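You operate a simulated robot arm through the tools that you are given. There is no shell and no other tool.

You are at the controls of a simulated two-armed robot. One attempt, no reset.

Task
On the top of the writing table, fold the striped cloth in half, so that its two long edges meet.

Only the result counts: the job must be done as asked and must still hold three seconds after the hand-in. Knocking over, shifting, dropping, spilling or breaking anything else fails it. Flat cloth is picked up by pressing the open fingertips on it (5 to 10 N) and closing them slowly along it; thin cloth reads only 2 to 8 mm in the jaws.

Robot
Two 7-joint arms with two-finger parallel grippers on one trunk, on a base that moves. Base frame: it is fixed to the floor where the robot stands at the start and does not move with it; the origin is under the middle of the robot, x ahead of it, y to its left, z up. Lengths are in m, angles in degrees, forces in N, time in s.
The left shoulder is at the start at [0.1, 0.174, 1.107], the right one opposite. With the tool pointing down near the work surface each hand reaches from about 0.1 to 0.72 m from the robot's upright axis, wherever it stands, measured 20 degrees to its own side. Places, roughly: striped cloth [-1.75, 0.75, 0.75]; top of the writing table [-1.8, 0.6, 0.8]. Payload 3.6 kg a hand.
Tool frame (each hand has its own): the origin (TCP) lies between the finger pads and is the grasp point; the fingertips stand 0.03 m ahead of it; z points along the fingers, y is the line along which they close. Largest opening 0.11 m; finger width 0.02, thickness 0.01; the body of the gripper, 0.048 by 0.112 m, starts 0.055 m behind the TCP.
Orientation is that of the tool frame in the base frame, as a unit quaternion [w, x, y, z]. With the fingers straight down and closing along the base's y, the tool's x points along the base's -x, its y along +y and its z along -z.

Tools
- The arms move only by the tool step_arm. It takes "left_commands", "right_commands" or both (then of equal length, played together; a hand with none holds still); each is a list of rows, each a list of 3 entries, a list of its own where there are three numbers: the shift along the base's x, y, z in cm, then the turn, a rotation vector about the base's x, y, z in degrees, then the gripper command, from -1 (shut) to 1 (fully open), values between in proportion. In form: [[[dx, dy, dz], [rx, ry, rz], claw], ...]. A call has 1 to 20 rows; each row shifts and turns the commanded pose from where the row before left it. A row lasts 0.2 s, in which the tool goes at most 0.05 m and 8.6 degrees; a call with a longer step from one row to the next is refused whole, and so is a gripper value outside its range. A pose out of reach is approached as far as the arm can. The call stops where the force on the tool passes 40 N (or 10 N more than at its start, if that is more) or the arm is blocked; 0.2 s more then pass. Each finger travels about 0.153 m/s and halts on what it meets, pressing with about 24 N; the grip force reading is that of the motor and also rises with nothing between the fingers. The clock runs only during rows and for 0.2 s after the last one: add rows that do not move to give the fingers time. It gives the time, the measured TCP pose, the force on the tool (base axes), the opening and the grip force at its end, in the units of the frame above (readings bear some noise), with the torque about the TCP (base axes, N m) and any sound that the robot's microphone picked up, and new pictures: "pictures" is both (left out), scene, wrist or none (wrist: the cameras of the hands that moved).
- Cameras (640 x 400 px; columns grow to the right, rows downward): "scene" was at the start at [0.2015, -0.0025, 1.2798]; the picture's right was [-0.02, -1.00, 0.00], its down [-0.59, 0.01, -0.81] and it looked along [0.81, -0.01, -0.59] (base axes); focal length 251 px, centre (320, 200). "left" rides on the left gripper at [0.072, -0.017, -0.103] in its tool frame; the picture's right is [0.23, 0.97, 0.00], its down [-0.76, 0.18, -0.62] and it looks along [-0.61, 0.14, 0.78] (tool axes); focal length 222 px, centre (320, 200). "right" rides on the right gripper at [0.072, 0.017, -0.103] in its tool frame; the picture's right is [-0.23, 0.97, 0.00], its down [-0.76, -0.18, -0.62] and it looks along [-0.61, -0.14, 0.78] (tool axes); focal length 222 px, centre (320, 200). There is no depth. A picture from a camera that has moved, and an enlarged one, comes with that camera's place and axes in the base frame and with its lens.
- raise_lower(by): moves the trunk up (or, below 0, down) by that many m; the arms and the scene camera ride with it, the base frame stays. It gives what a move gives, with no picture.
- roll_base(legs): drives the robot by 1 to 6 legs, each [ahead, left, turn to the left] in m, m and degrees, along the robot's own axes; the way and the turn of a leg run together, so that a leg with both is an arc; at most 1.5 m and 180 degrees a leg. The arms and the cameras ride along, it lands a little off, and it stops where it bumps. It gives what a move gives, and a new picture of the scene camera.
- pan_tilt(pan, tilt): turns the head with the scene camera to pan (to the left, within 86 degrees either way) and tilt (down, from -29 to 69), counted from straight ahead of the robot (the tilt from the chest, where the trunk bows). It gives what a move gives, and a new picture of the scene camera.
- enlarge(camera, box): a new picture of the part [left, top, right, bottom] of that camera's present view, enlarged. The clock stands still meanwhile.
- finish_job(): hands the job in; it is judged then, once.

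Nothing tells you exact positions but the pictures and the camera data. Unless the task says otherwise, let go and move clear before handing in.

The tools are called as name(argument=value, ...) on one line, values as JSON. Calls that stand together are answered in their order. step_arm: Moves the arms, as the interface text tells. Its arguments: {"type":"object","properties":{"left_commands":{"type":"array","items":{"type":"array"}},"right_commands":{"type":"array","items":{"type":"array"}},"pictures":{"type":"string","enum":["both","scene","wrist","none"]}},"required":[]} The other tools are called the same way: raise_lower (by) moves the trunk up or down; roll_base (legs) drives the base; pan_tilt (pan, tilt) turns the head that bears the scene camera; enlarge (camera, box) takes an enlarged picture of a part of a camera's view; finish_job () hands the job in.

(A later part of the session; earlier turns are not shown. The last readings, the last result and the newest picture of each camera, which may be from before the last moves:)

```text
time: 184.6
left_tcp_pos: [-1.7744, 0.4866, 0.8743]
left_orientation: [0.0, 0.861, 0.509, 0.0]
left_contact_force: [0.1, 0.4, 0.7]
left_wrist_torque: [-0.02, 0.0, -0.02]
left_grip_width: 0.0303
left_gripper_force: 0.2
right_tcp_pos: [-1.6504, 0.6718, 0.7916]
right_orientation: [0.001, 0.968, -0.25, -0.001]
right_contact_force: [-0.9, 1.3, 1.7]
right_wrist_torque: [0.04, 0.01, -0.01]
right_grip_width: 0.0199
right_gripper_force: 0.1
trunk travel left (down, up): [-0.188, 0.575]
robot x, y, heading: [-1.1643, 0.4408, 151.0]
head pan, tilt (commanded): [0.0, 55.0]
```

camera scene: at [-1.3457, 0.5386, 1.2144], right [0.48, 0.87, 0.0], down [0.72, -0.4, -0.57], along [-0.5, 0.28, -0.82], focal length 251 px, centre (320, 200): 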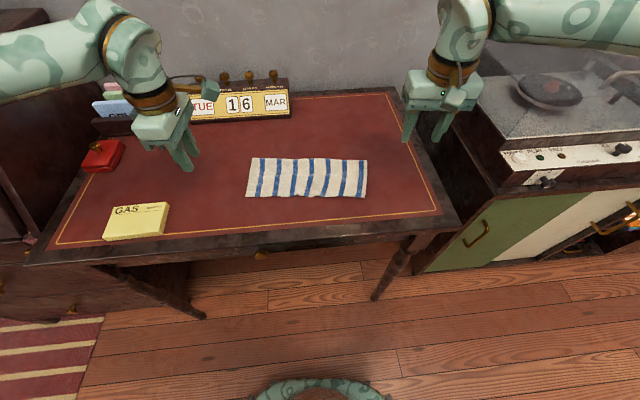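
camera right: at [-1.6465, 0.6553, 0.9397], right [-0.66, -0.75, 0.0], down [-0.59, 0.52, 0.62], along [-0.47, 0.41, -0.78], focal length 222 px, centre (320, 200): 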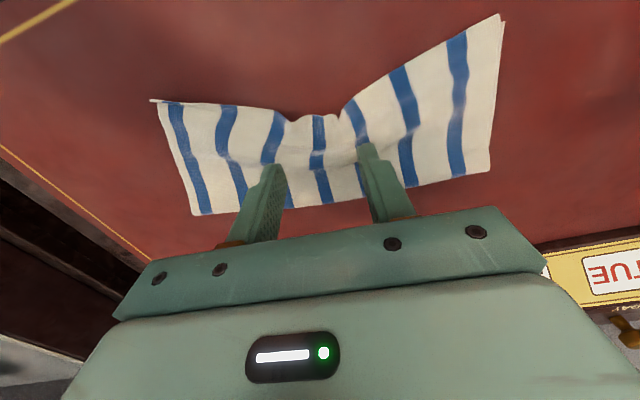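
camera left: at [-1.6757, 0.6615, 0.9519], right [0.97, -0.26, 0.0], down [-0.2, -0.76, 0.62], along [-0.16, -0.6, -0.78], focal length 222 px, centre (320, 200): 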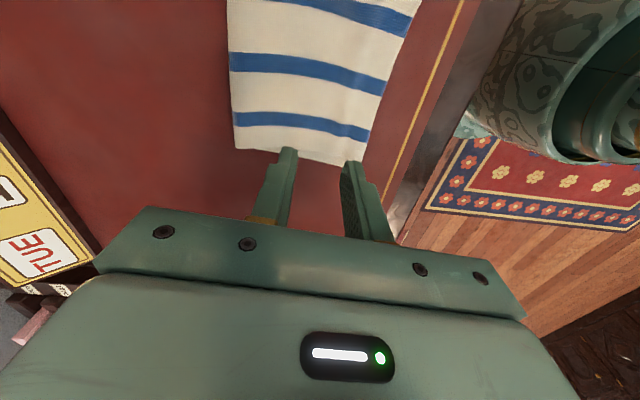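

step_arm(right_commands=[[[0, 0, -0.06], [0, 0, 0], -0.636], [[0, 0, 0], [0, 0, 0], -0.636], [[0, 0, 0], [0, 0, 0], -0.67], [[0, 0, 0], [0, 0, 0], -0.7], [[0, 0, 0], [0, 0, 0], -0.73], [[0, 0, 0], [0, 0, 0], -0.76], [[0, 0, 0], [0, 0, 0], -0.79], [[0, 0, 0], [0, 0, 0], -0.82], [[0, 0, 0], [0, 0, 0], -0.85], [[0, 0, 0], [0, 0, 0], -0.88], [[0, 0, 0], [0, 0, 0], -0.92], [[0, 0, 0], [0, 0, 0], -0.96], [[0, 0, 0], [0, 0, 0], -1], [[0, 0, 0], [0, 0, 0], -1], [[0, 0, 0], [0, 0, 0], -1]], pictures="none")

enlarge(camera="right", box=[180, 40, 460, 215])

```text
time: 187.8
left_tcp_pos: [-1.775, 0.4854, 0.8745]
left_orientation: [0.0, 0.861, 0.509, 0.0]
left_contact_force: [-0.2, 0.6, -0.6]
left_wrist_torque: [0.0, -0.01, 0.02]
left_grip_width: 0.0306
left_gripper_force: 0.0
right_tcp_pos: [-1.649, 0.6724, 0.7911]
right_orientation: [0.001, 0.968, -0.25, 0.0]
right_contact_force: [-0.2, 0.3, 1.5]
right_wrist_torque: [0.0, 0.01, 0.02]
right_grip_width: 0.0022
right_gripper_force: 24.0
trunk travel left (down, up): [-0.188, 0.575]
robot x, y, heading: [-1.1649, 0.4387, 151.1]
head pan, tilt (commanded): [0.0, 55.0]
```

```text
2.29 times, centred on (320, 128) of right
camera zoom: at [-1.5953, 0.6207, 0.8941], right [-0.67, -0.74, 0.0], down [-0.58, 0.53, 0.62], along [-0.46, 0.42, -0.78], focal length 508 px, centre (320, 366)
```

zoom: 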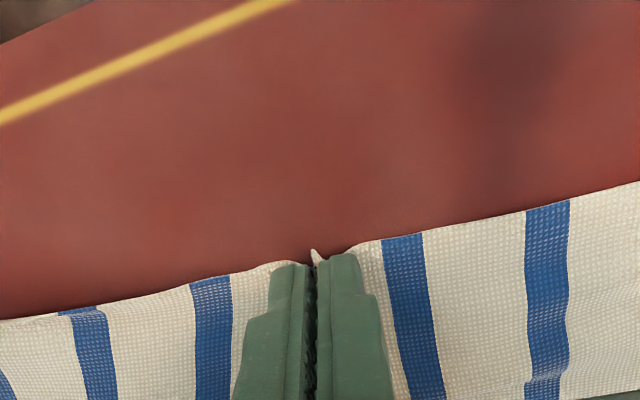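

Pinched at 2.2 mm. Now I lift the middle of the top layer up and back, to uncover the bottom layer's edge.

step_arm(right_commands=[[[0, 0, 0.8], [0, 0, 0], -1], [[0, 0, 1.0], [0, 0, 0], -1], [[0, 0, 1.0], [0, 0, 0], -1], [[-0.571, 0.31, 0.8], [0, 0, 0], -1], [[-0.571, 0.31, 0.8], [0, 0, 0], -1], [[-0.571, 0.31, 0.8], [0, 0, 0], -1], [[-0.571, 0.31, 0.7], [0, 0, 0], -1], [[-0.571, 0.31, 0.6], [0, 0, 0], -1], [[-0.571, 0.31, 0.4], [0, 0, 0], -1], [[0, 0, 0], [0, 0, 0], -1]], pictures="none")

enlarge(camera="scene", box=[230, 110, 406, 220])

enlarge(camera="right", box=[0, 0, 640, 400])

```text
time: 190.0
left_tcp_pos: [-1.7743, 0.4863, 0.8748]
left_orientation: [0.001, 0.86, 0.51, 0.0]
left_contact_force: [-0.2, 0.7, -0.4]
left_wrist_torque: [0.02, 0.03, 0.01]
left_grip_width: 0.0304
left_gripper_force: 0.0
right_tcp_pos: [-1.6833, 0.6905, 0.8594]
right_orientation: [0.001, 0.968, -0.249, 0.001]
right_contact_force: [0.2, 0.6, 0.3]
right_wrist_torque: [0.0, -0.01, -0.01]
right_grip_width: 0.0021
right_gripper_force: 23.7
trunk travel left (down, up): [-0.188, 0.575]
robot x, y, heading: [-1.1688, 0.4379, 150.8]
head pan, tilt (commanded): [0.0, 55.0]
```

```text
3.64 times, centred on (318, 165) of scene
camera zoom: at [-1.3458, 0.5385, 1.2143], right [0.48, 0.87, 0.0], down [0.72, -0.4, -0.57], along [-0.5, 0.28, -0.82], focal length 913 px, centre (327, 327)
```

zoom: 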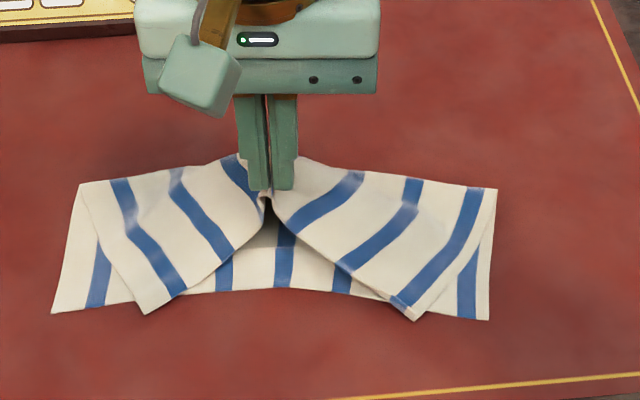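

```text
1.00 times, centred on (320, 200) of right (not enlarged: the box is as wide or as high as the picture)
camera zoom: at [-1.6298, 0.6394, 0.9627], right [-0.67, -0.74, 0.0], down [-0.58, 0.52, 0.62], along [-0.46, 0.42, -0.78], focal length 222 px, centre (320, 200)
```

zoom: 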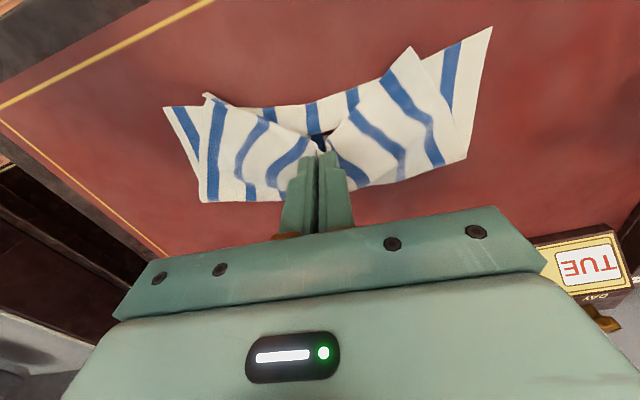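

The bottom layer is now uncovered: its near edge is bowed inward about 2 cm at the middle. I bring the left hand round with its fingers closed and tilted forward, to press on that edge and draw it toward me.

step_arm(left_commands=[[[0.674, 0.089, 0.125], [-1.088, 3.712, -7.107], -0.6], [[0.674, 0.089, 0.125], [-1.088, 3.712, -7.107], -0.7], [[0.674, 0.089, 0.125], [-1.088, 3.712, -7.107], -0.8], [[0.674, 0.089, 0.125], [-1.088, 3.712, -7.107], -0.9], [[0.674, 0.089, 0.125], [-1.088, 3.712, -7.107], -1], [[0.674, 0.089, 0.125], [-1.088, 3.712, -7.107], -1], [[0.674, 0.089, 0.125], [-1.088, 3.712, -7.107], -1], [[0.674, 0.089, 0.125], [-1.088, 3.712, -7.107], -1], [[0.674, 0.089, 0.125], [-1.088, 3.712, -7.107], -1], [[0.674, 0.089, 0.125], [-1.088, 3.712, -7.107], -1], [[0.674, 0.089, 0.125], [-1.088, 3.712, -7.107], -1], [[0.674, 0.089, 0.125], [-1.088, 3.712, -7.107], -1], [[0, 0, 0], [0, 0, 0], -1]], pictures="both")

```text
time: 192.8
left_tcp_pos: [-1.6948, 0.4975, 0.8897]
left_orientation: [-0.089, 0.905, -0.23, -0.346]
left_contact_force: [-0.2, 0.3, -1.3]
left_wrist_torque: [0.01, 0.0, -0.02]
left_grip_width: 0.0
left_gripper_force: 23.8
right_tcp_pos: [-1.6837, 0.6906, 0.8603]
right_orientation: [0.002, 0.968, -0.249, 0.0]
right_contact_force: [-0.3, -0.2, 0.2]
right_wrist_torque: [-0.03, -0.01, 0.01]
right_grip_width: 0.0019
right_gripper_force: 24.3
trunk travel left (down, up): [-0.188, 0.575]
robot x, y, heading: [-1.1656, 0.4407, 151.1]
head pan, tilt (commanded): [0.0, 55.0]
camera scene: at [-1.3461, 0.5383, 1.2143], right [0.48, 0.87, 0.0], down [0.72, -0.4, -0.57], along [-0.5, 0.28, -0.82], focal length 251 px, centre (320, 200)
camera left: at [-1.5771, 0.4514, 0.9173], right [-0.32, -0.94, -0.15], down [-0.22, -0.08, 0.97], along [-0.92, 0.34, -0.18], focal length 222 px, centre (320, 200)
```

scene: 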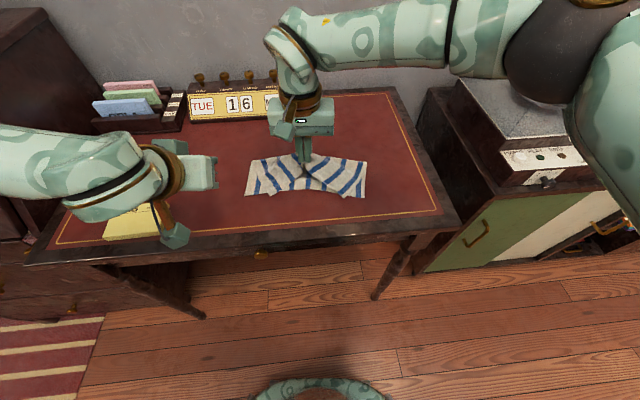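
left: 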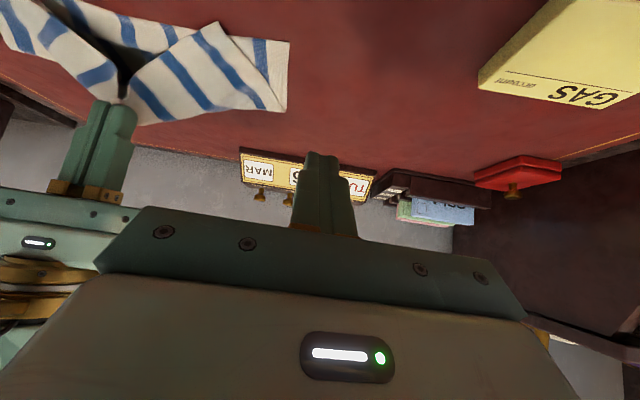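

The left camera gives a clear view under the lifted top layer. I slide the left hand in front of the middle, staying low and clear of the right hand.

step_arm(left_commands=[[[0.975, 2.03, -0.4], [0, 0, 0], -1], [[0.975, 2.03, -0.4], [0, 0, 0], -1], [[0.975, 2.03, -0.6], [0, 0, 0], -1], [[0.975, 2.03, -0.6], [0, 0, 0], -1], [[0.975, 2.03, -0.6], [0, 0, 0], -1], [[0.975, 2.03, -0.8], [0, 0, 0], -1], [[0.975, 2.03, -0.8], [0, 0, 0], -1], [[0.975, 2.03, -0.8], [0, 0, 0], -1], [[0, 0, 0], [0, 0, 0], -1]], pictures="both")

enlarge(camera="scene", box=[230, 110, 406, 220])

```text
time: 194.8
left_tcp_pos: [-1.6173, 0.6614, 0.8387]
left_orientation: [-0.088, 0.905, -0.23, -0.346]
left_contact_force: [0.4, -0.4, 0.5]
left_wrist_torque: [-0.01, 0.0, -0.01]
left_grip_width: 0.0
left_gripper_force: 23.5
right_tcp_pos: [-1.6839, 0.6908, 0.8611]
right_orientation: [0.001, 0.968, -0.25, 0.0]
right_contact_force: [-0.5, 0.7, 0.3]
right_wrist_torque: [0.04, -0.02, 0.05]
right_grip_width: 0.002
right_gripper_force: 23.8
trunk travel left (down, up): [-0.188, 0.575]
robot x, y, heading: [-1.168, 0.4396, 151.1]
head pan, tilt (commanded): [0.0, 55.0]
camera scene: at [-1.3458, 0.5384, 1.2143], right [0.48, 0.87, 0.0], down [0.72, -0.4, -0.57], along [-0.5, 0.28, -0.82], focal length 251 px, centre (320, 200)
camera left: at [-1.4993, 0.6167, 0.8664], right [-0.32, -0.94, -0.15], down [-0.22, -0.09, 0.97], along [-0.92, 0.34, -0.18], focal length 222 px, centre (320, 200)
```

scene: 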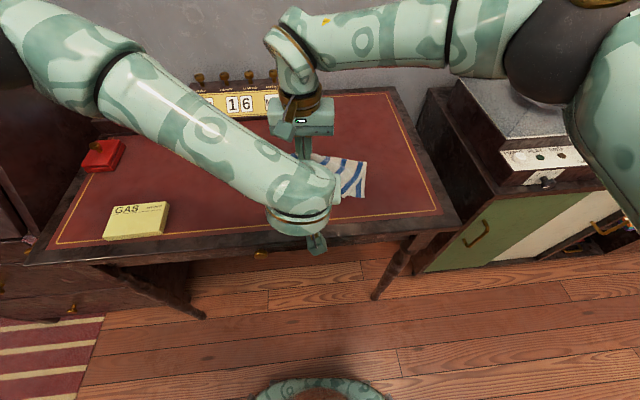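
left: 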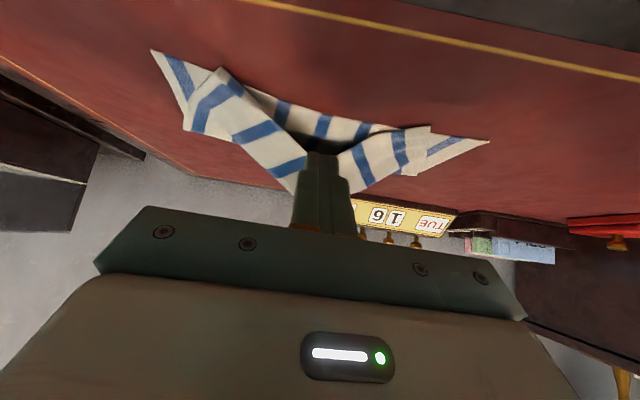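

```text
3.64 times, centred on (318, 165) of scene
camera zoom: at [-1.3458, 0.5384, 1.2143], right [0.48, 0.87, 0.0], down [0.72, -0.4, -0.57], along [-0.5, 0.28, -0.82], focal length 913 px, centre (327, 327)
```

zoom: 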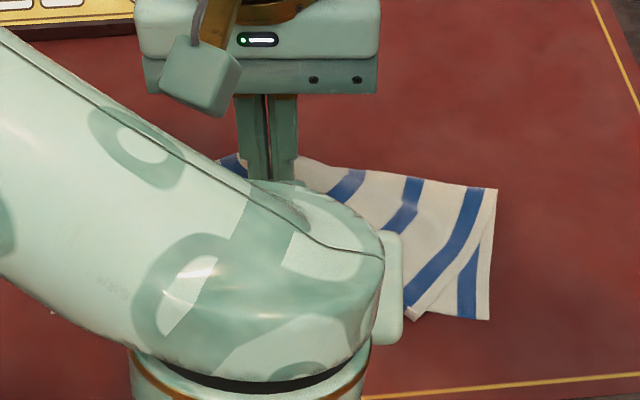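

The left hand is in front of the middle. For clearance I raise the right hand a little further up and back first, then advance the left fingers under the lifted cloth.

step_arm(right_commands=[[[-0.44, 0.239, 0.85], [0, 0, 0], -1], [[-0.44, 0.239, 0.85], [0, 0, 0], -1], [[-0.44, 0.239, 0.8], [0, 0, 0], -1], [[0, 0, 0], [0, 0, 0], -1], [[0, 0, 0], [0, 0, 0], -1], [[0, 0, 0], [0, 0, 0], -1], [[0, 0, 0], [0, 0, 0], -1], [[0, 0, 0], [0, 0, 0], -1]], left_commands=[[[0, 0, 0], [0, 0, 0], -1], [[0, 0, 0], [0, 0, 0], -1], [[0, 0, 0], [0, 0, 0], -1], [[-0.5, 0.271, -0.8], [0, 0, 0], -1], [[-0.5, 0.271, -0.8], [0, 0, 0], -1], [[-0.5, 0.271, -0.8], [0, 0, 0], -1], [[-0.5, 0.271, -0.7], [0, 0, 0], -1], [[0, 0, 0], [0, 0, 0], -1]], pictures="wrist")

enlarge(camera="left", box=[180, 60, 460, 235])

```text
time: 196.6
left_tcp_pos: [-1.6367, 0.6718, 0.8094]
left_orientation: [-0.088, 0.905, -0.229, -0.347]
left_contact_force: [-0.2, 0.2, -0.3]
left_wrist_torque: [0.04, 0.0, -0.02]
left_grip_width: 0.0002
left_gripper_force: 23.9
right_tcp_pos: [-1.6973, 0.6984, 0.8825]
right_orientation: [0.001, 0.968, -0.25, 0.0]
right_contact_force: [-0.2, -0.4, 0.2]
right_wrist_torque: [0.04, -0.03, 0.01]
right_grip_width: 0.0022
right_gripper_force: 24.0
trunk travel left (down, up): [-0.188, 0.575]
robot x, y, heading: [-1.1646, 0.437, 151.2]
head pan, tilt (commanded): [0.0, 55.0]
camera right: at [-1.6439, 0.6467, 0.9863], right [-0.67, -0.74, 0.0], down [-0.58, 0.53, 0.62], along [-0.46, 0.42, -0.78], focal length 222 px, centre (320, 200)
camera left: at [-1.5192, 0.6271, 0.8368], right [-0.32, -0.94, -0.15], down [-0.22, -0.09, 0.97], along [-0.92, 0.34, -0.18], focal length 222 px, centre (320, 200)
```

right: 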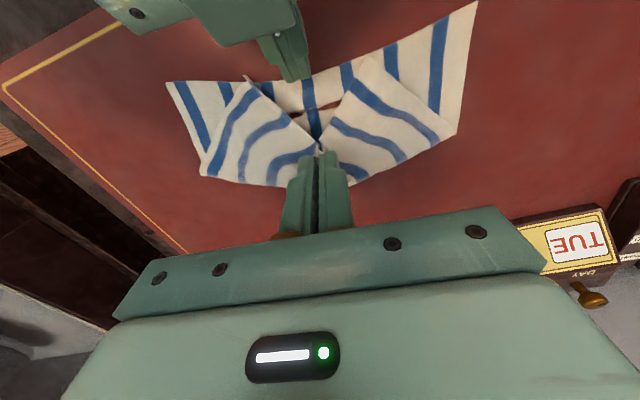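
left: 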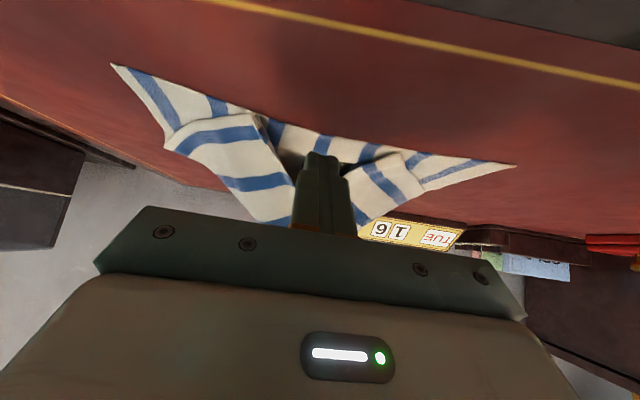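

```text
2.29 times, centred on (320, 148) of left
camera zoom: at [-1.5192, 0.6271, 0.8368], right [-0.32, -0.94, -0.15], down [-0.22, -0.09, 0.97], along [-0.92, 0.34, -0.18], focal length 508 px, centre (320, 320)
```

zoom: 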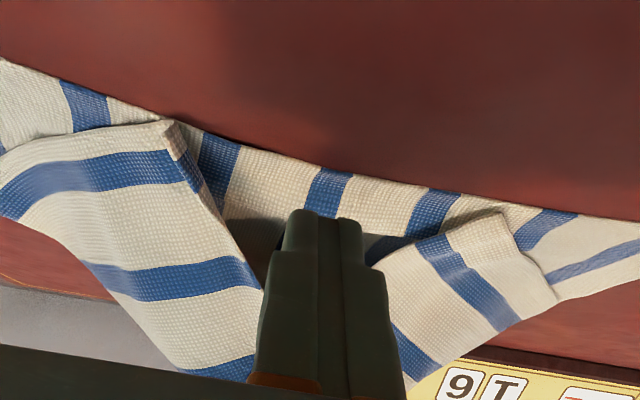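

The left fingers are right behind the bottom layer's bowed edge, and the view is clear. I advance 2.2 cm over it and lower toward contact.

step_arm(left_commands=[[[-0.483, 0.262, 0], [0, 0, 0], -1], [[-0.483, 0.262, 0], [0, 0, 0], -1], [[-0.483, 0.262, 0], [0, 0, 0], -1], [[-0.483, 0.262, 0], [0, 0, 0], -1], [[0, 0, -0.6], [0, 0, 0], -1], [[0, 0, -0.5], [0, 0, 0], -1], [[0, 0, -0.3], [0, 0, 0], -1], [[0, 0, 0], [0, 0, 0], -1]], pictures="none")

enlarge(camera="left", box=[180, 60, 460, 235])

enlarge(camera="right", box=[160, 0, 480, 200])

```text
time: 198.4
left_tcp_pos: [-1.6564, 0.6818, 0.7941]
left_orientation: [-0.088, 0.905, -0.23, -0.347]
left_contact_force: [0.0, -0.3, -0.3]
left_wrist_torque: [0.01, 0.02, 0.02]
left_grip_width: 0.0
left_gripper_force: 23.8
right_tcp_pos: [-1.6977, 0.6982, 0.8829]
right_orientation: [0.001, 0.968, -0.249, 0.0]
right_contact_force: [0.3, 0.3, -0.5]
right_wrist_torque: [0.0, -0.03, -0.02]
right_grip_width: 0.002
right_gripper_force: 23.8
trunk travel left (down, up): [-0.188, 0.575]
robot x, y, heading: [-1.1665, 0.4388, 150.9]
head pan, tilt (commanded): [0.0, 55.0]
```

```text
2.29 times, centred on (320, 148) of left
camera zoom: at [-1.5383, 0.6362, 0.8227], right [-0.32, -0.94, -0.15], down [-0.22, -0.09, 0.97], along [-0.92, 0.34, -0.18], focal length 508 px, centre (320, 320)
```

zoom: 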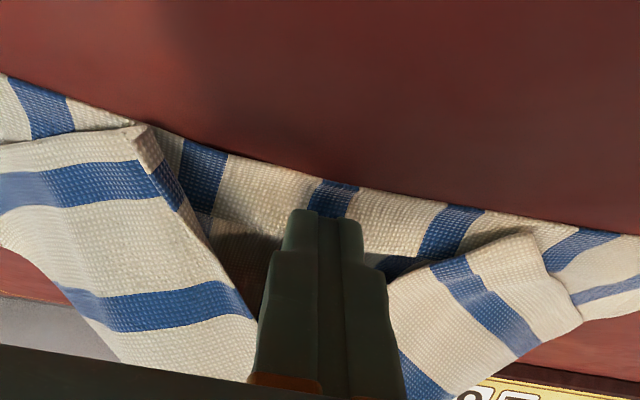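

```text
2.00 times, centred on (320, 100) of right
camera zoom: at [-1.644, 0.6468, 0.9862], right [-0.67, -0.74, 0.0], down [-0.58, 0.53, 0.62], along [-0.46, 0.42, -0.78], focal length 444 px, centre (320, 400)
```

zoom: 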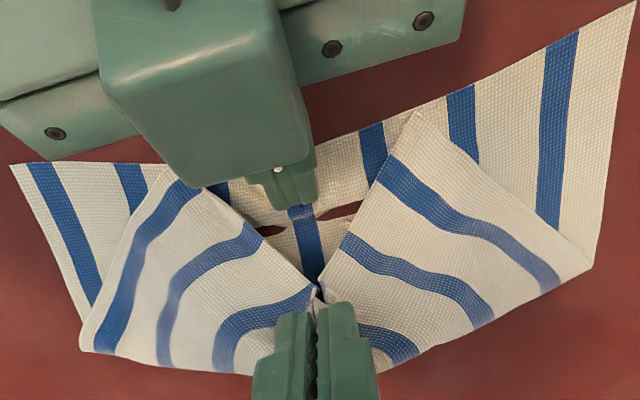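

Both views show the left fingertips on the bottom layer just inside its edge, with a pleat in the bottom right behind it. I press lightly and draw it toward me.

step_arm(left_commands=[[[0, 0, -0.15], [0, 0, 0], -1], [[0, 0, 0], [0, 0, 0], -1]], pictures="none")

step_arm(left_commands=[[[0, 0, -0.1], [0, 0, 0], -1], [[0, 0, 0], [0, 0, 0], -1]], pictures="none")

```text
time: 199.0
left_tcp_pos: [-1.6559, 0.6804, 0.793]
left_orientation: [-0.09, 0.905, -0.231, -0.346]
left_contact_force: [-0.4, -0.7, -0.2]
left_wrist_torque: [0.02, 0.01, 0.01]
left_grip_width: 0.0002
left_gripper_force: 24.2
right_tcp_pos: [-1.6979, 0.6976, 0.8829]
right_orientation: [0.001, 0.968, -0.249, -0.001]
right_contact_force: [0.8, -0.3, -0.1]
right_wrist_torque: [0.02, -0.06, 0.03]
right_grip_width: 0.002
right_gripper_force: 23.8
trunk travel left (down, up): [-0.188, 0.575]
robot x, y, heading: [-1.1677, 0.4355, 150.9]
head pan, tilt (commanded): [0.0, 55.0]
```

```text
time: 199.6
left_tcp_pos: [-1.6551, 0.6806, 0.7924]
left_orientation: [-0.089, 0.905, -0.231, -0.346]
left_contact_force: [0.6, -0.8, 0.3]
left_wrist_torque: [-0.03, -0.05, -0.01]
left_grip_width: 0.0
left_gripper_force: 24.1
right_tcp_pos: [-1.6978, 0.698, 0.8838]
right_orientation: [0.002, 0.968, -0.25, 0.001]
right_contact_force: [0.2, -0.7, 0.0]
right_wrist_torque: [0.03, -0.01, 0.0]
right_grip_width: 0.0018
right_gripper_force: 24.6
trunk travel left (down, up): [-0.188, 0.575]
robot x, y, heading: [-1.1637, 0.4391, 150.9]
head pan, tilt (commanded): [0.0, 55.0]
```

step_arm(left_commands=[[[0, 0, -0.1], [0, 0, 0], -1], [[0, 0, 0], [0, 0, 0], -1]], pictures="none")

step_arm(left_commands=[[[0, 0, -0.1], [0, 0, 0], -1], [[0, 0, 0], [0, 0, 0], -1]], pictures="none")

```text
time: 200.2
left_tcp_pos: [-1.6554, 0.6802, 0.7925]
left_orientation: [-0.088, 0.905, -0.23, -0.346]
left_contact_force: [0.2, -0.2, 0.2]
left_wrist_torque: [0.0, -0.02, 0.01]
left_grip_width: 0.0002
left_gripper_force: 23.8
right_tcp_pos: [-1.6979, 0.6986, 0.8835]
right_orientation: [0.0, 0.968, -0.249, -0.001]
right_contact_force: [-0.2, -1.1, -0.2]
right_wrist_torque: [0.0, 0.02, -0.01]
right_grip_width: 0.0021
right_gripper_force: 24.7
trunk travel left (down, up): [-0.188, 0.575]
robot x, y, heading: [-1.1631, 0.437, 151.1]
head pan, tilt (commanded): [0.0, 55.0]
```

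```text
time: 200.8
left_tcp_pos: [-1.6547, 0.6813, 0.7905]
left_orientation: [-0.089, 0.905, -0.229, -0.347]
left_contact_force: [-0.5, -0.2, 3.3]
left_wrist_torque: [0.01, 0.04, 0.01]
left_grip_width: 0.0
left_gripper_force: 24.2
right_tcp_pos: [-1.6991, 0.6973, 0.8853]
right_orientation: [0.001, 0.968, -0.25, 0.0]
right_contact_force: [-0.2, 0.4, 0.4]
right_wrist_torque: [0.0, -0.04, 0.02]
right_grip_width: 0.0021
right_gripper_force: 24.2
trunk travel left (down, up): [-0.188, 0.575]
robot x, y, heading: [-1.166, 0.4395, 150.7]
head pan, tilt (commanded): [0.0, 55.0]
```

Contact at 3.3 N. I draw the bottom edge 2 cm toward me.

step_arm(left_commands=[[[0.22, -0.119, -0.01], [0, 0, 0], -1], [[0.22, -0.119, -0.01], [0, 0, 0], -1], [[0.22, -0.119, 0], [0, 0, 0], -1], [[0.22, -0.119, 0], [0, 0, 0], -1], [[0.22, -0.119, 0], [0, 0, 0], -1], [[0.22, -0.119, 0], [0, 0, 0], -1], [[0.22, -0.119, 0], [0, 0, 0], -1], [[0.22, -0.119, 0], [0, 0, 0], -1], [[0, 0, 0], [0, 0, 0], -1]], pictures="none")

enlarge(camera="left", box=[180, 60, 460, 235])

enlarge(camera="right", box=[160, 0, 480, 200])

```text
time: 202.8
left_tcp_pos: [-1.6359, 0.673, 0.7908]
left_orientation: [-0.089, 0.905, -0.228, -0.348]
left_contact_force: [-2.4, 0.9, 14.2]
left_wrist_torque: [0.16, 0.25, 0.0]
left_grip_width: 0.0
left_gripper_force: 23.8
right_tcp_pos: [-1.6974, 0.6973, 0.8848]
right_orientation: [0.001, 0.969, -0.249, 0.0]
right_contact_force: [0.0, 0.2, 0.4]
right_wrist_torque: [0.0, -0.02, 0.03]
right_grip_width: 0.002
right_gripper_force: 24.0
trunk travel left (down, up): [-0.188, 0.575]
robot x, y, heading: [-1.169, 0.4384, 151.0]
head pan, tilt (commanded): [0.0, 55.0]
```

```text
2.29 times, centred on (320, 148) of left
camera zoom: at [-1.519, 0.628, 0.8179], right [-0.32, -0.94, -0.15], down [-0.22, -0.09, 0.97], along [-0.92, 0.34, -0.17], focal length 508 px, centre (320, 320)
```

zoom: 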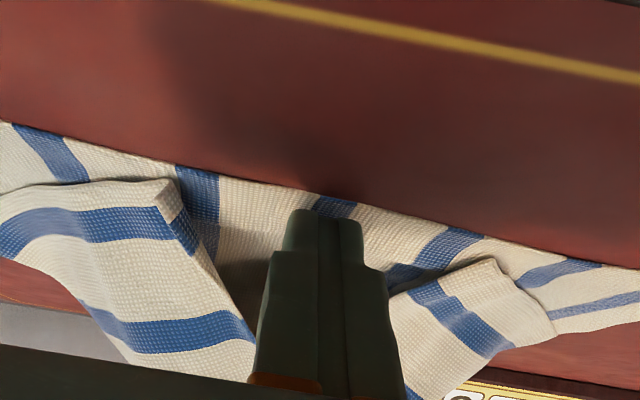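

```text
2.00 times, centred on (320, 100) of right
camera zoom: at [-1.6434, 0.6464, 0.9868], right [-0.67, -0.74, 0.0], down [-0.58, 0.52, 0.62], along [-0.46, 0.42, -0.78], focal length 444 px, centre (320, 400)
```

zoom: 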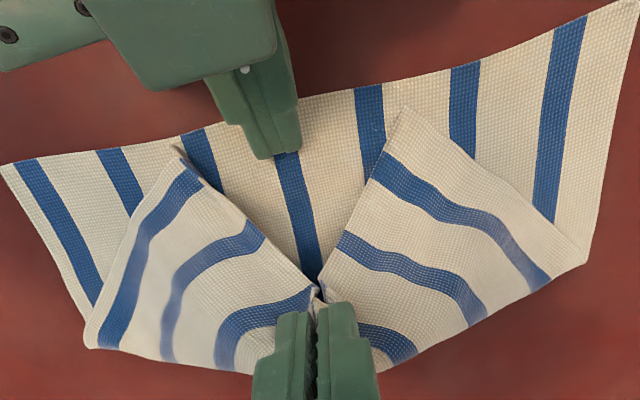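

The bottom pleat is pulled out and its edge is nearly straight, with about 1 cm of bow left. I draw it another 1 cm.

step_arm(left_commands=[[[0.22, -0.119, 0.03], [0, 0, 0], -1], [[0.22, -0.119, 0], [0, 0, 0], -1], [[0.22, -0.119, 0], [0, 0, 0], -1], [[0.22, -0.119, 0], [0, 0, 0], -1], [[0, 0, 0], [0, 0, 0], -1]], pictures="none")

enlarge(camera="right", box=[160, 0, 480, 200])

enlarge(camera="right", box=[0, 0, 640, 400])

```text
time: 204.0
left_tcp_pos: [-1.6293, 0.6673, 0.79]
left_orientation: [-0.089, 0.905, -0.229, -0.348]
left_contact_force: [-4.2, 4.8, 22.5]
left_wrist_torque: [0.27, 0.4, -0.03]
left_grip_width: 0.0
left_gripper_force: 23.8
right_tcp_pos: [-1.6971, 0.6967, 0.8854]
right_orientation: [0.001, 0.968, -0.25, -0.001]
right_contact_force: [-0.2, 0.6, -0.3]
right_wrist_torque: [0.03, -0.03, -0.01]
right_grip_width: 0.0019
right_gripper_force: 24.1
trunk travel left (down, up): [-0.188, 0.575]
robot x, y, heading: [-1.1652, 0.4419, 150.8]
head pan, tilt (commanded): [0.0, 55.0]
```

```text
2.00 times, centred on (320, 100) of right
camera zoom: at [-1.643, 0.6465, 0.987], right [-0.67, -0.74, 0.0], down [-0.58, 0.52, 0.62], along [-0.46, 0.42, -0.78], focal length 444 px, centre (320, 400)
```

zoom: 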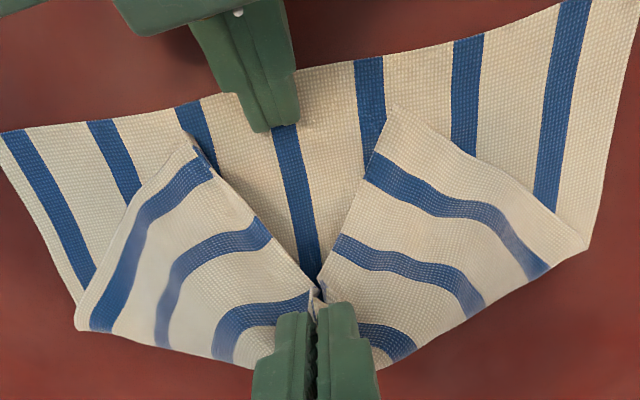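

```text
1.00 times, centred on (320, 200) of right (not enlarged: the box is as wide or as high as the picture)
camera zoom: at [-1.643, 0.6465, 0.987], right [-0.67, -0.74, 0.0], down [-0.58, 0.52, 0.62], along [-0.46, 0.42, -0.78], focal length 222 px, centre (320, 200)
```

zoom: 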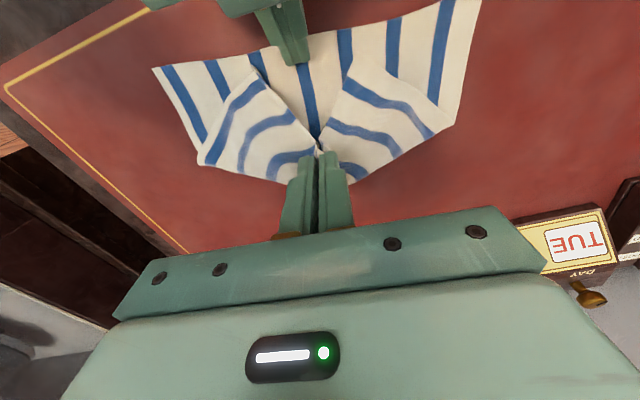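

The bottom edge is now almost straight and taut. I lift the left hand and take it back out the way it came.

step_arm(left_commands=[[[0, 0, 0.4], [0, 0, 0], -1], [[0, 0, 0.7], [0, 0, 0], -1], [[0.88, -0.477, 0.4], [0, 0, 0], -1], [[0.88, -0.477, 0.6], [0, 0, 0], -1], [[0.88, -0.477, 0.8], [0, 0, 0], -1], [[-0.5, -1.2, 1.0], [0, 0, 0], -1], [[-0.95, -1.76, 1.0], [0, 0, 0], -1], [[-0.95, -1.76, 1.0], [0, 0, 0], -1], [[-0.95, -1.76, 1.0], [0, 0, 0], -1], [[-0.95, -1.76, 0.5], [0, 0, 0], -1], [[-0.95, -1.76, 0.5], [0, 0, 0], -1], [[-0.95, -1.76, 0], [0, 0, 0], -1], [[-0.95, -1.76, 0], [0, 0, 0], -1], [[-0.95, -1.76, 0], [0, 0, 0], -1], [[-0.95, -1.76, 0], [0, 0, 0], -1]], pictures="scene")

enlarge(camera="scene", box=[230, 110, 406, 220])

```text
time: 207.2
left_tcp_pos: [-1.696, 0.4847, 0.874]
left_orientation: [-0.087, 0.906, -0.23, -0.344]
left_contact_force: [0.4, -0.3, 0.6]
left_wrist_torque: [0.0, -0.01, 0.02]
left_grip_width: 0.0
left_gripper_force: 23.8
left hand out of reach, approached as far as the arm can: row 15
right_tcp_pos: [-1.6991, 0.6973, 0.8838]
right_orientation: [0.001, 0.968, -0.25, 0.0]
right_contact_force: [0.1, 0.9, -0.1]
right_wrist_torque: [0.01, -0.01, 0.0]
right_grip_width: 0.0019
right_gripper_force: 23.7
trunk travel left (down, up): [-0.188, 0.575]
robot x, y, heading: [-1.1659, 0.4402, 150.7]
head pan, tilt (commanded): [0.0, 55.0]
camera scene: at [-1.3458, 0.538, 1.2144], right [0.48, 0.87, 0.0], down [0.72, -0.4, -0.57], along [-0.5, 0.28, -0.82], focal length 251 px, centre (320, 200)
```

scene: 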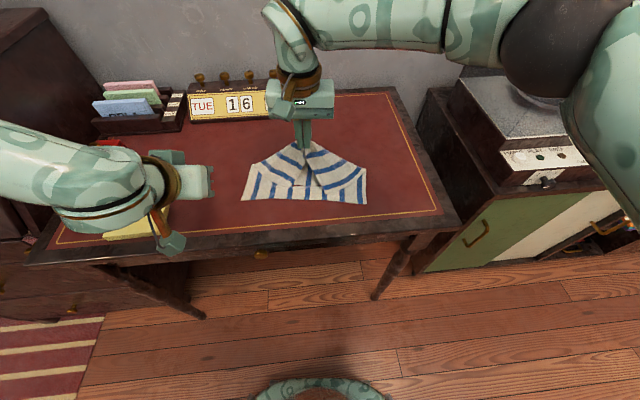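

```text
3.64 times, centred on (318, 165) of scene
camera zoom: at [-1.3458, 0.538, 1.2144], right [0.48, 0.87, 0.0], down [0.72, -0.4, -0.57], along [-0.5, 0.28, -0.82], focal length 913 px, centre (327, 327)
```

zoom: 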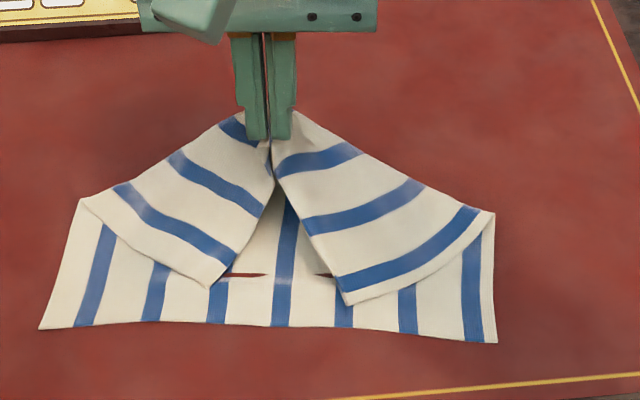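

The bottom layer's edge is straight now, but the ends of the fold crept toward me meanwhile. The cleanest fix is to unfold completely and fold again with this straightened cloth. First I park the left hand upright and high.

step_arm(left_commands=[[[-0.1, -0.1, 0.6], [1.088, -3.712, 7.107], -1], [[-0.1, -0.1, 0.6], [1.088, -3.712, 7.107], -0.9], [[-0.1, -0.1, 0.6], [1.088, -3.712, 7.107], -0.8], [[-0.1, -0.1, 0.6], [1.088, -3.712, 7.107], -0.7], [[-0.1, -0.1, 0.6], [1.088, -3.712, 7.107], -0.6], [[-0.1, -0.1, 0.6], [1.088, -3.712, 7.107], -0.5], [[-0.2, -0.3, 0.6], [1.088, -3.712, 7.107], -0.45], [[-0.2, -0.3, 0.6], [1.088, -3.712, 7.107], -0.45], [[-0.2, -0.3, 0.6], [1.088, -3.712, 7.107], -0.45], [[-0.2, -0.3, 0.6], [1.088, -3.712, 7.107], -0.45], [[-0.2, -0.3, 0], [1.088, -3.712, 7.107], -0.45], [[-0.2, -0.3, 0], [1.088, -3.712, 7.107], -0.45], [[0, 0, 0], [0, 0, 0], -0.45]], pictures="none")

```text
time: 210.0
left_tcp_pos: [-1.7118, 0.4611, 0.9331]
left_orientation: [0.001, 0.86, 0.511, -0.001]
left_contact_force: [0.0, 0.6, -0.3]
left_wrist_torque: [0.01, 0.0, 0.02]
left_grip_width: 0.0303
left_gripper_force: 0.0
right_tcp_pos: [-1.6976, 0.6976, 0.8839]
right_orientation: [0.001, 0.968, -0.25, 0.0]
right_contact_force: [-0.6, 0.2, -0.5]
right_wrist_torque: [0.01, -0.01, -0.01]
right_grip_width: 0.0019
right_gripper_force: 24.0
trunk travel left (down, up): [-0.188, 0.575]
robot x, y, heading: [-1.1648, 0.4429, 151.0]
head pan, tilt (commanded): [0.0, 55.0]
```

Left hand is clear. I roll the base 0.12 m forward, carrying the held edge over to the far side.

roll_base(legs=[[0.12, 0, 0]])

enlarge(camera="scene", box=[210, 110, 418, 240])

```text
time: 211.3
left_tcp_pos: [-1.8184, 0.5189, 0.9324]
left_orientation: [0.001, 0.861, 0.509, 0.001]
left_contact_force: [-0.7, 0.7, -0.4]
left_wrist_torque: [0.03, -0.01, -0.04]
left_grip_width: 0.0304
left_gripper_force: 0.0
right_tcp_pos: [-1.8046, 0.756, 0.8827]
right_orientation: [0.001, 0.968, -0.249, 0.0]
right_contact_force: [0.5, 0.3, -0.5]
right_wrist_torque: [-0.02, -0.05, -0.01]
right_grip_width: 0.0019
right_gripper_force: 23.8
trunk travel left (down, up): [-0.188, 0.575]
robot x, y, heading: [-1.2712, 0.4998, 151.2]
head pan, tilt (commanded): [0.0, 55.0]
camera scene: at [-1.4517, 0.5969, 1.214], right [0.48, 0.88, 0.0], down [0.72, -0.4, -0.57], along [-0.5, 0.28, -0.82], focal length 251 px, centre (320, 200)
```

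scene: 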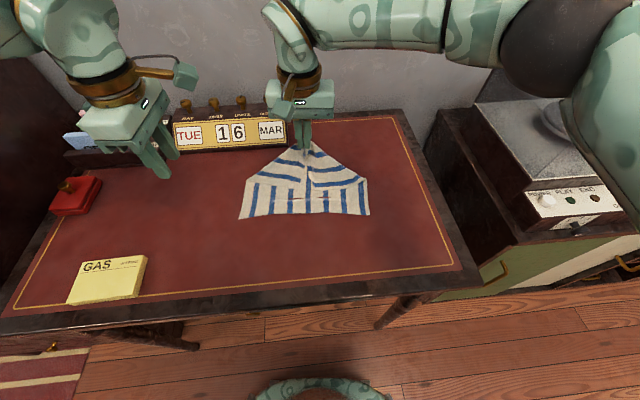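

```text
3.08 times, centred on (314, 175) of scene
camera zoom: at [-1.4517, 0.5969, 1.214], right [0.48, 0.88, 0.0], down [0.72, -0.4, -0.57], along [-0.5, 0.28, -0.82], focal length 773 px, centre (338, 277)
```

zoom: 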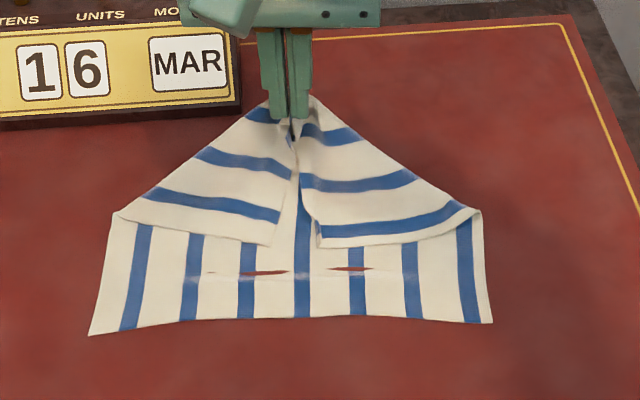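

The whole cloth slid about 7 cm farther along with the pull, but nothing else was touched. I now lay the lifted middle back down toward me onto the straightened bottom edge.

step_arm(right_commands=[[[0.899, -0.488, -0.17], [0, 0, 0], -1], [[0.899, -0.488, -0.17], [0, 0, 0], -1], [[0.899, -0.488, -0.17], [0, 0, 0], -1], [[0.732, -0.398, -0.5], [0, 0, 0], -1], [[0.732, -0.398, -0.5], [0, 0, 0], -1], [[0.732, -0.398, -0.5], [0, 0, 0], -1], [[0.586, -0.318, -0.833], [0, 0, 0], -1], [[0.586, -0.318, -0.833], [0, 0, 0], -1], [[0.586, -0.318, -0.833], [0, 0, 0], -1], [[0.439, -0.239, -0.833], [0, 0, 0], -1], [[0.439, -0.239, -0.833], [0, 0, 0], -1], [[0.439, -0.239, -0.833], [0, 0, 0], -1], [[0.29, -0.158, -0.8], [0, 0, 0], -1], [[0.29, -0.158, -0.7], [0, 0, 0], -1], [[0, 0, 0], [0, 0, 0], -1]], pictures="none")

enlarge(camera="scene", box=[220, 120, 396, 230])

enlarge(camera="right", box=[0, 0, 640, 400])

```text
time: 214.5
left_tcp_pos: [-1.8182, 0.5173, 0.9346]
left_orientation: [0.0, 0.86, 0.51, 0.0]
left_contact_force: [0.2, -0.1, 0.3]
left_wrist_torque: [0.03, 0.01, -0.01]
left_grip_width: 0.0301
left_gripper_force: 0.1
right_tcp_pos: [-1.7162, 0.7079, 0.7997]
right_orientation: [0.001, 0.968, -0.25, 0.0]
right_contact_force: [0.2, 0.2, 0.6]
right_wrist_torque: [0.0, 0.0, 0.01]
right_grip_width: 0.0022
right_gripper_force: 23.6
trunk travel left (down, up): [-0.188, 0.575]
robot x, y, heading: [-1.2672, 0.4956, 151.1]
head pan, tilt (commanded): [0.0, 55.0]
```

```text
3.64 times, centred on (308, 175) of scene
camera zoom: at [-1.4504, 0.5962, 1.2143], right [0.48, 0.88, 0.0], down [0.72, -0.4, -0.57], along [-0.5, 0.28, -0.82], focal length 913 px, centre (364, 291)
```

zoom: 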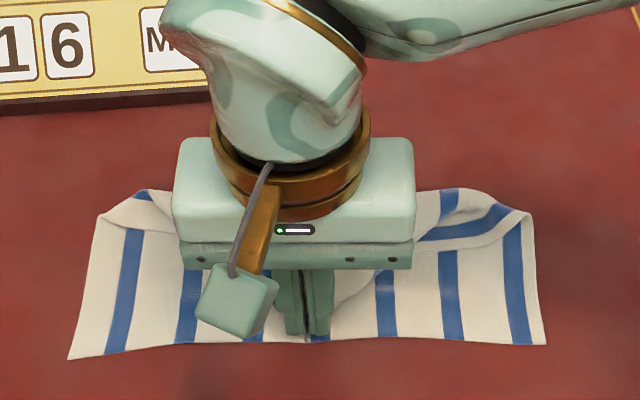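

```text
1.00 times, centred on (320, 200) of right (not enlarged: the box is as wide or as high as the picture)
camera zoom: at [-1.6624, 0.6569, 0.9014], right [-0.67, -0.74, 0.0], down [-0.58, 0.52, 0.62], along [-0.46, 0.42, -0.78], focal length 222 px, centre (320, 200)
```

zoom: 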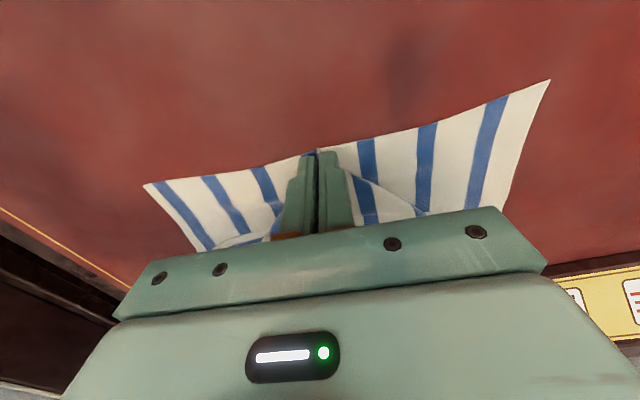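

The flap's ends stayed bunched near the far side. I release the middle here, lift away, and look at the real shape from above.

step_arm(right_commands=[[[0, 0, -0.4], [0, 0, 0], -1], [[0, 0, 0], [0, 0, 0], -0.9], [[0, 0, 0], [0, 0, 0], -0.8], [[0, 0, 0], [0, 0, 0], -0.7], [[0, 0, 0], [0, 0, 0], -0.6], [[0, 0, 0.5], [0, 0, 0], -0.5], [[0, 0, 1.0], [0, 0, 0], -0.5], [[0, 0, 2.0], [0, 0, 0], -0.5], [[0, 0, 2.0], [0, 0, 0], -0.5], [[0, 0, 2.0], [0, 0, 0], -0.5], [[0.95, 1.76, 2.0], [0, 0, 0], -0.5], [[1.9, 3.5, 1.0], [0, 0, 0], -0.5], [[1.9, 3.5, 0], [0, 0, 0], -0.5], [[1.9, 3.5, 0], [0, 0, 0], -0.5], [[1.9, 3.5, 0], [0, 0, 0], -0.5], [[1.9, 3.5, 0], [0, 0, 0], -0.5]], pictures="scene")

enlarge(camera="scene", box=[220, 120, 396, 230])

```text
time: 217.9
left_tcp_pos: [-1.8161, 0.5194, 0.9352]
left_orientation: [0.0, 0.86, 0.51, 0.001]
left_contact_force: [0.0, 1.2, -0.8]
left_wrist_torque: [-0.05, 0.0, 0.0]
left_grip_width: 0.0303
left_gripper_force: 0.1
right_tcp_pos: [-1.6105, 0.9037, 0.902]
right_orientation: [0.0, 0.968, -0.25, -0.001]
right_contact_force: [-0.2, -0.8, -0.5]
right_wrist_torque: [-0.02, 0.06, 0.01]
right_grip_width: 0.0273
right_gripper_force: 0.0
trunk travel left (down, up): [-0.188, 0.575]
robot x, y, heading: [-1.2686, 0.497, 151.2]
head pan, tilt (commanded): [0.0, 55.0]
camera scene: at [-1.4496, 0.5969, 1.2144], right [0.48, 0.88, 0.0], down [0.72, -0.4, -0.57], along [-0.5, 0.28, -0.82], focal length 251 px, centre (320, 200)
```

scene: 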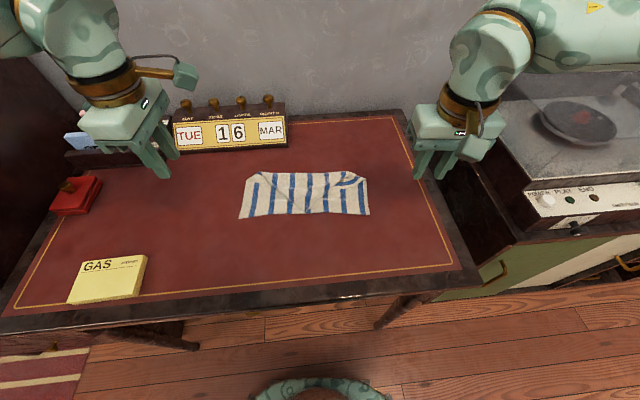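

```text
3.64 times, centred on (308, 175) of scene
camera zoom: at [-1.4496, 0.5969, 1.2144], right [0.48, 0.88, 0.0], down [0.72, -0.4, -0.57], along [-0.5, 0.28, -0.82], focal length 913 px, centre (364, 291)
```

zoom: 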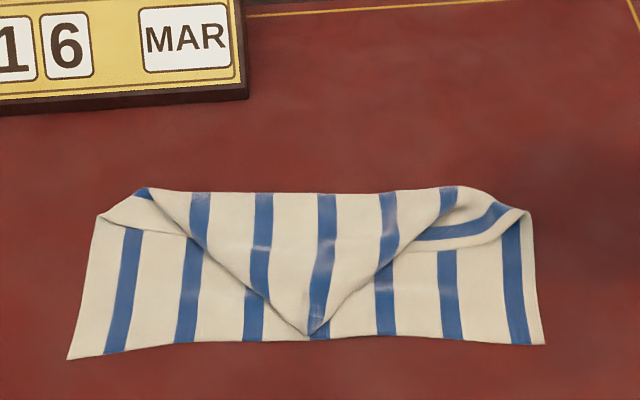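

The flap's corners are tucked under, so I'll reset properly. I'll grip the two near corners of the bottom layer (single layer, free), lift the whole cloth so it hangs open, lay it flat, and then fold it again. First I roll back slightly and line up the hands.

roll_base(legs=[[-0.056, 0, 0]])

enlarge(camera="scene", box=[230, 110, 406, 220])

```text
time: 218.8
left_tcp_pos: [-1.7663, 0.4918, 0.9344]
left_orientation: [-0.002, 0.86, 0.51, 0.0]
left_contact_force: [1.4, 0.2, 0.2]
left_wrist_torque: [0.0, 0.01, 0.02]
left_grip_width: 0.0302
left_gripper_force: 0.0
right_tcp_pos: [-1.5624, 0.8755, 0.9036]
right_orientation: [0.001, 0.968, -0.25, 0.0]
right_contact_force: [0.4, 0.0, 0.4]
right_wrist_torque: [0.02, 0.0, 0.0]
right_grip_width: 0.0274
right_gripper_force: 0.1
trunk travel left (down, up): [-0.188, 0.575]
robot x, y, heading: [-1.2204, 0.4681, 151.1]
head pan, tilt (commanded): [0.0, 55.0]
camera scene: at [-1.4002, 0.5687, 1.2147], right [0.48, 0.88, 0.0], down [0.72, -0.4, -0.57], along [-0.5, 0.28, -0.82], focal length 251 px, centre (320, 200)
```

scene: 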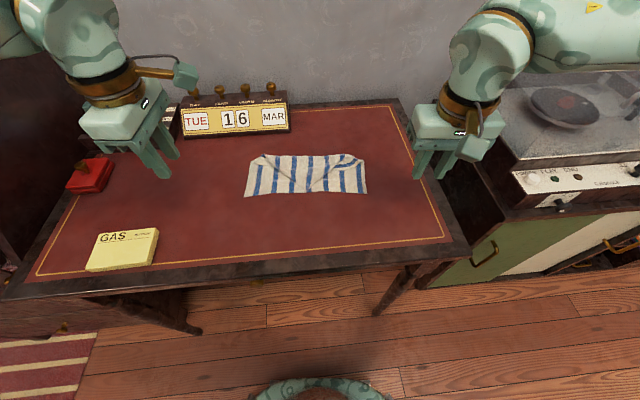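

```text
3.64 times, centred on (318, 165) of scene
camera zoom: at [-1.4002, 0.5687, 1.2147], right [0.48, 0.88, 0.0], down [0.72, -0.4, -0.57], along [-0.5, 0.28, -0.82], focal length 913 px, centre (327, 327)
```

zoom: 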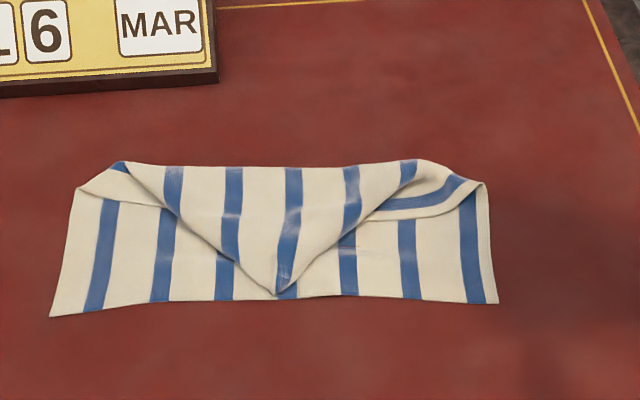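

The near corners are at about [-1.765, 0.578] and [-1.642, 0.822]. I bring both hands, fingers across the edge and 3 cm open, above grip points 1.2 cm inside them.

step_arm(left_commands=[[[-0.037, 0.925, -0.5], [0, 0, 0], -0.45], [[-0.037, 0.925, -0.5], [0, 0, 0], -0.45], [[-0.037, 0.925, -0.5], [0, 0, 0], -0.45], [[-0.037, 0.925, -0.5], [0, 0, 0], -0.45], [[-0.037, 0.925, -0.5], [0, 0, 0], -0.45], [[-0.037, 0.925, -0.5], [0, 0, 0], -0.45], [[-0.037, 0.925, -0.5], [0, 0, 0], -0.45], [[-0.037, 0.925, -0.5], [0, 0, 0], -0.45], [[-0.037, 0.925, -0.5], [0, 0, 0], -0.45], [[-0.037, 0.925, -0.5], [0, 0, 0], -0.45], [[-0.037, 0.925, -0.5], [0, 0, 0], -0.45], [[0, 0, -1.5], [0, 0, 0], -0.45], [[0, 0, -1.5], [0, 0, 0], -0.45], [[0, 0, -1.5], [0, 0, 0], -0.45], [[0, 0, -1.4], [0, 0, 0], -0.45], [[0, 0, 0], [0, 0, 0], -0.45]], right_commands=[[[-0.871, -0.531, -0.4], [0, 0, -8.2], -0.45], [[-0.871, -0.531, -0.4], [0, 0, -8.2], -0.45], [[-0.871, -0.531, -0.4], [0, 0, -8.2], -0.45], [[-0.871, -0.531, -0.4], [0, 0, -8.2], -0.45], [[-0.871, -0.531, -0.4], [0, 0, -8.2], -0.45], [[-0.871, -0.531, -0.4], [0, 0, -8.2], -0.45], [[-0.871, -0.531, -0.4], [0, 0, -8.2], -0.45], [[-0.871, -0.531, -0.4], [0, 0, -8.2], -0.45], [[-0.871, -0.531, -0.4], [0, 0, -8.2], -0.45], [[-0.871, -0.531, -0.4], [0, 0, -8.2], -0.45], [[-0.871, -0.531, -0.4], [0, 0, -8.0], -0.45], [[0, 0, -1.0], [0, 0, 0], -0.45], [[0, 0, -1.0], [0, 0, 0], -0.45], [[0, 0, -1.0], [0, 0, 0], -0.45], [[0, 0, -1.0], [0, 0, 0], -0.45], [[0, 0, 0], [0, 0, 0], -0.45]], pictures="none")

enlarge(camera="left", box=[180, 40, 460, 215])

enlarge(camera="right", box=[180, 40, 460, 215])

```text
time: 222.2
left_tcp_pos: [-1.7735, 0.5937, 0.8204]
left_orientation: [-0.001, 0.86, 0.51, -0.001]
left_contact_force: [-0.8, 0.4, 0.9]
left_wrist_torque: [0.01, 0.0, 0.0]
left_grip_width: 0.0303
left_gripper_force: 0.0
right_tcp_pos: [-1.6598, 0.8161, 0.8167]
right_orientation: [0.0, -0.508, 0.861, 0.001]
right_contact_force: [-0.5, 0.5, -1.2]
right_wrist_torque: [0.0, -0.01, -0.01]
right_grip_width: 0.0303
right_gripper_force: 0.1
trunk travel left (down, up): [-0.188, 0.575]
robot x, y, heading: [-1.2223, 0.4733, 151.2]
head pan, tilt (commanded): [0.0, 55.0]
```

```text
2.29 times, centred on (320, 128) of left
camera zoom: at [-1.7518, 0.6642, 0.9224], right [0.96, -0.27, 0.0], down [-0.21, -0.75, 0.62], along [-0.17, -0.6, -0.78], focal length 508 px, centre (320, 366)
```

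zoom: 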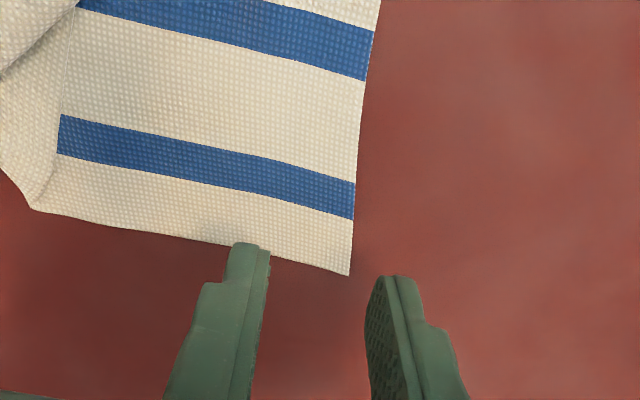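

```text
2.29 times, centred on (320, 128) of right
camera zoom: at [-1.71, 0.7592, 0.9194], right [-0.74, 0.67, 0.0], down [0.52, 0.58, 0.62], along [0.42, 0.46, -0.78], focal length 508 px, centre (320, 366)
```

zoom: 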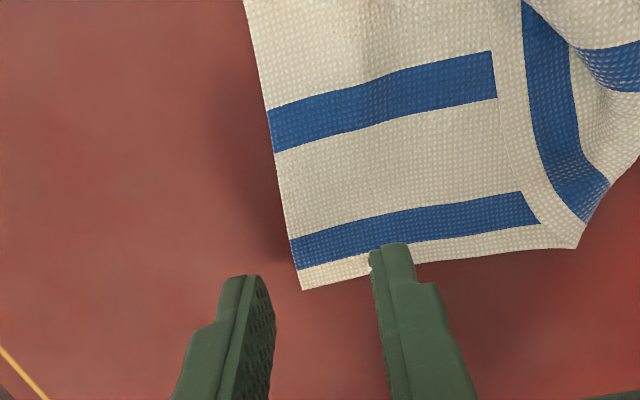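

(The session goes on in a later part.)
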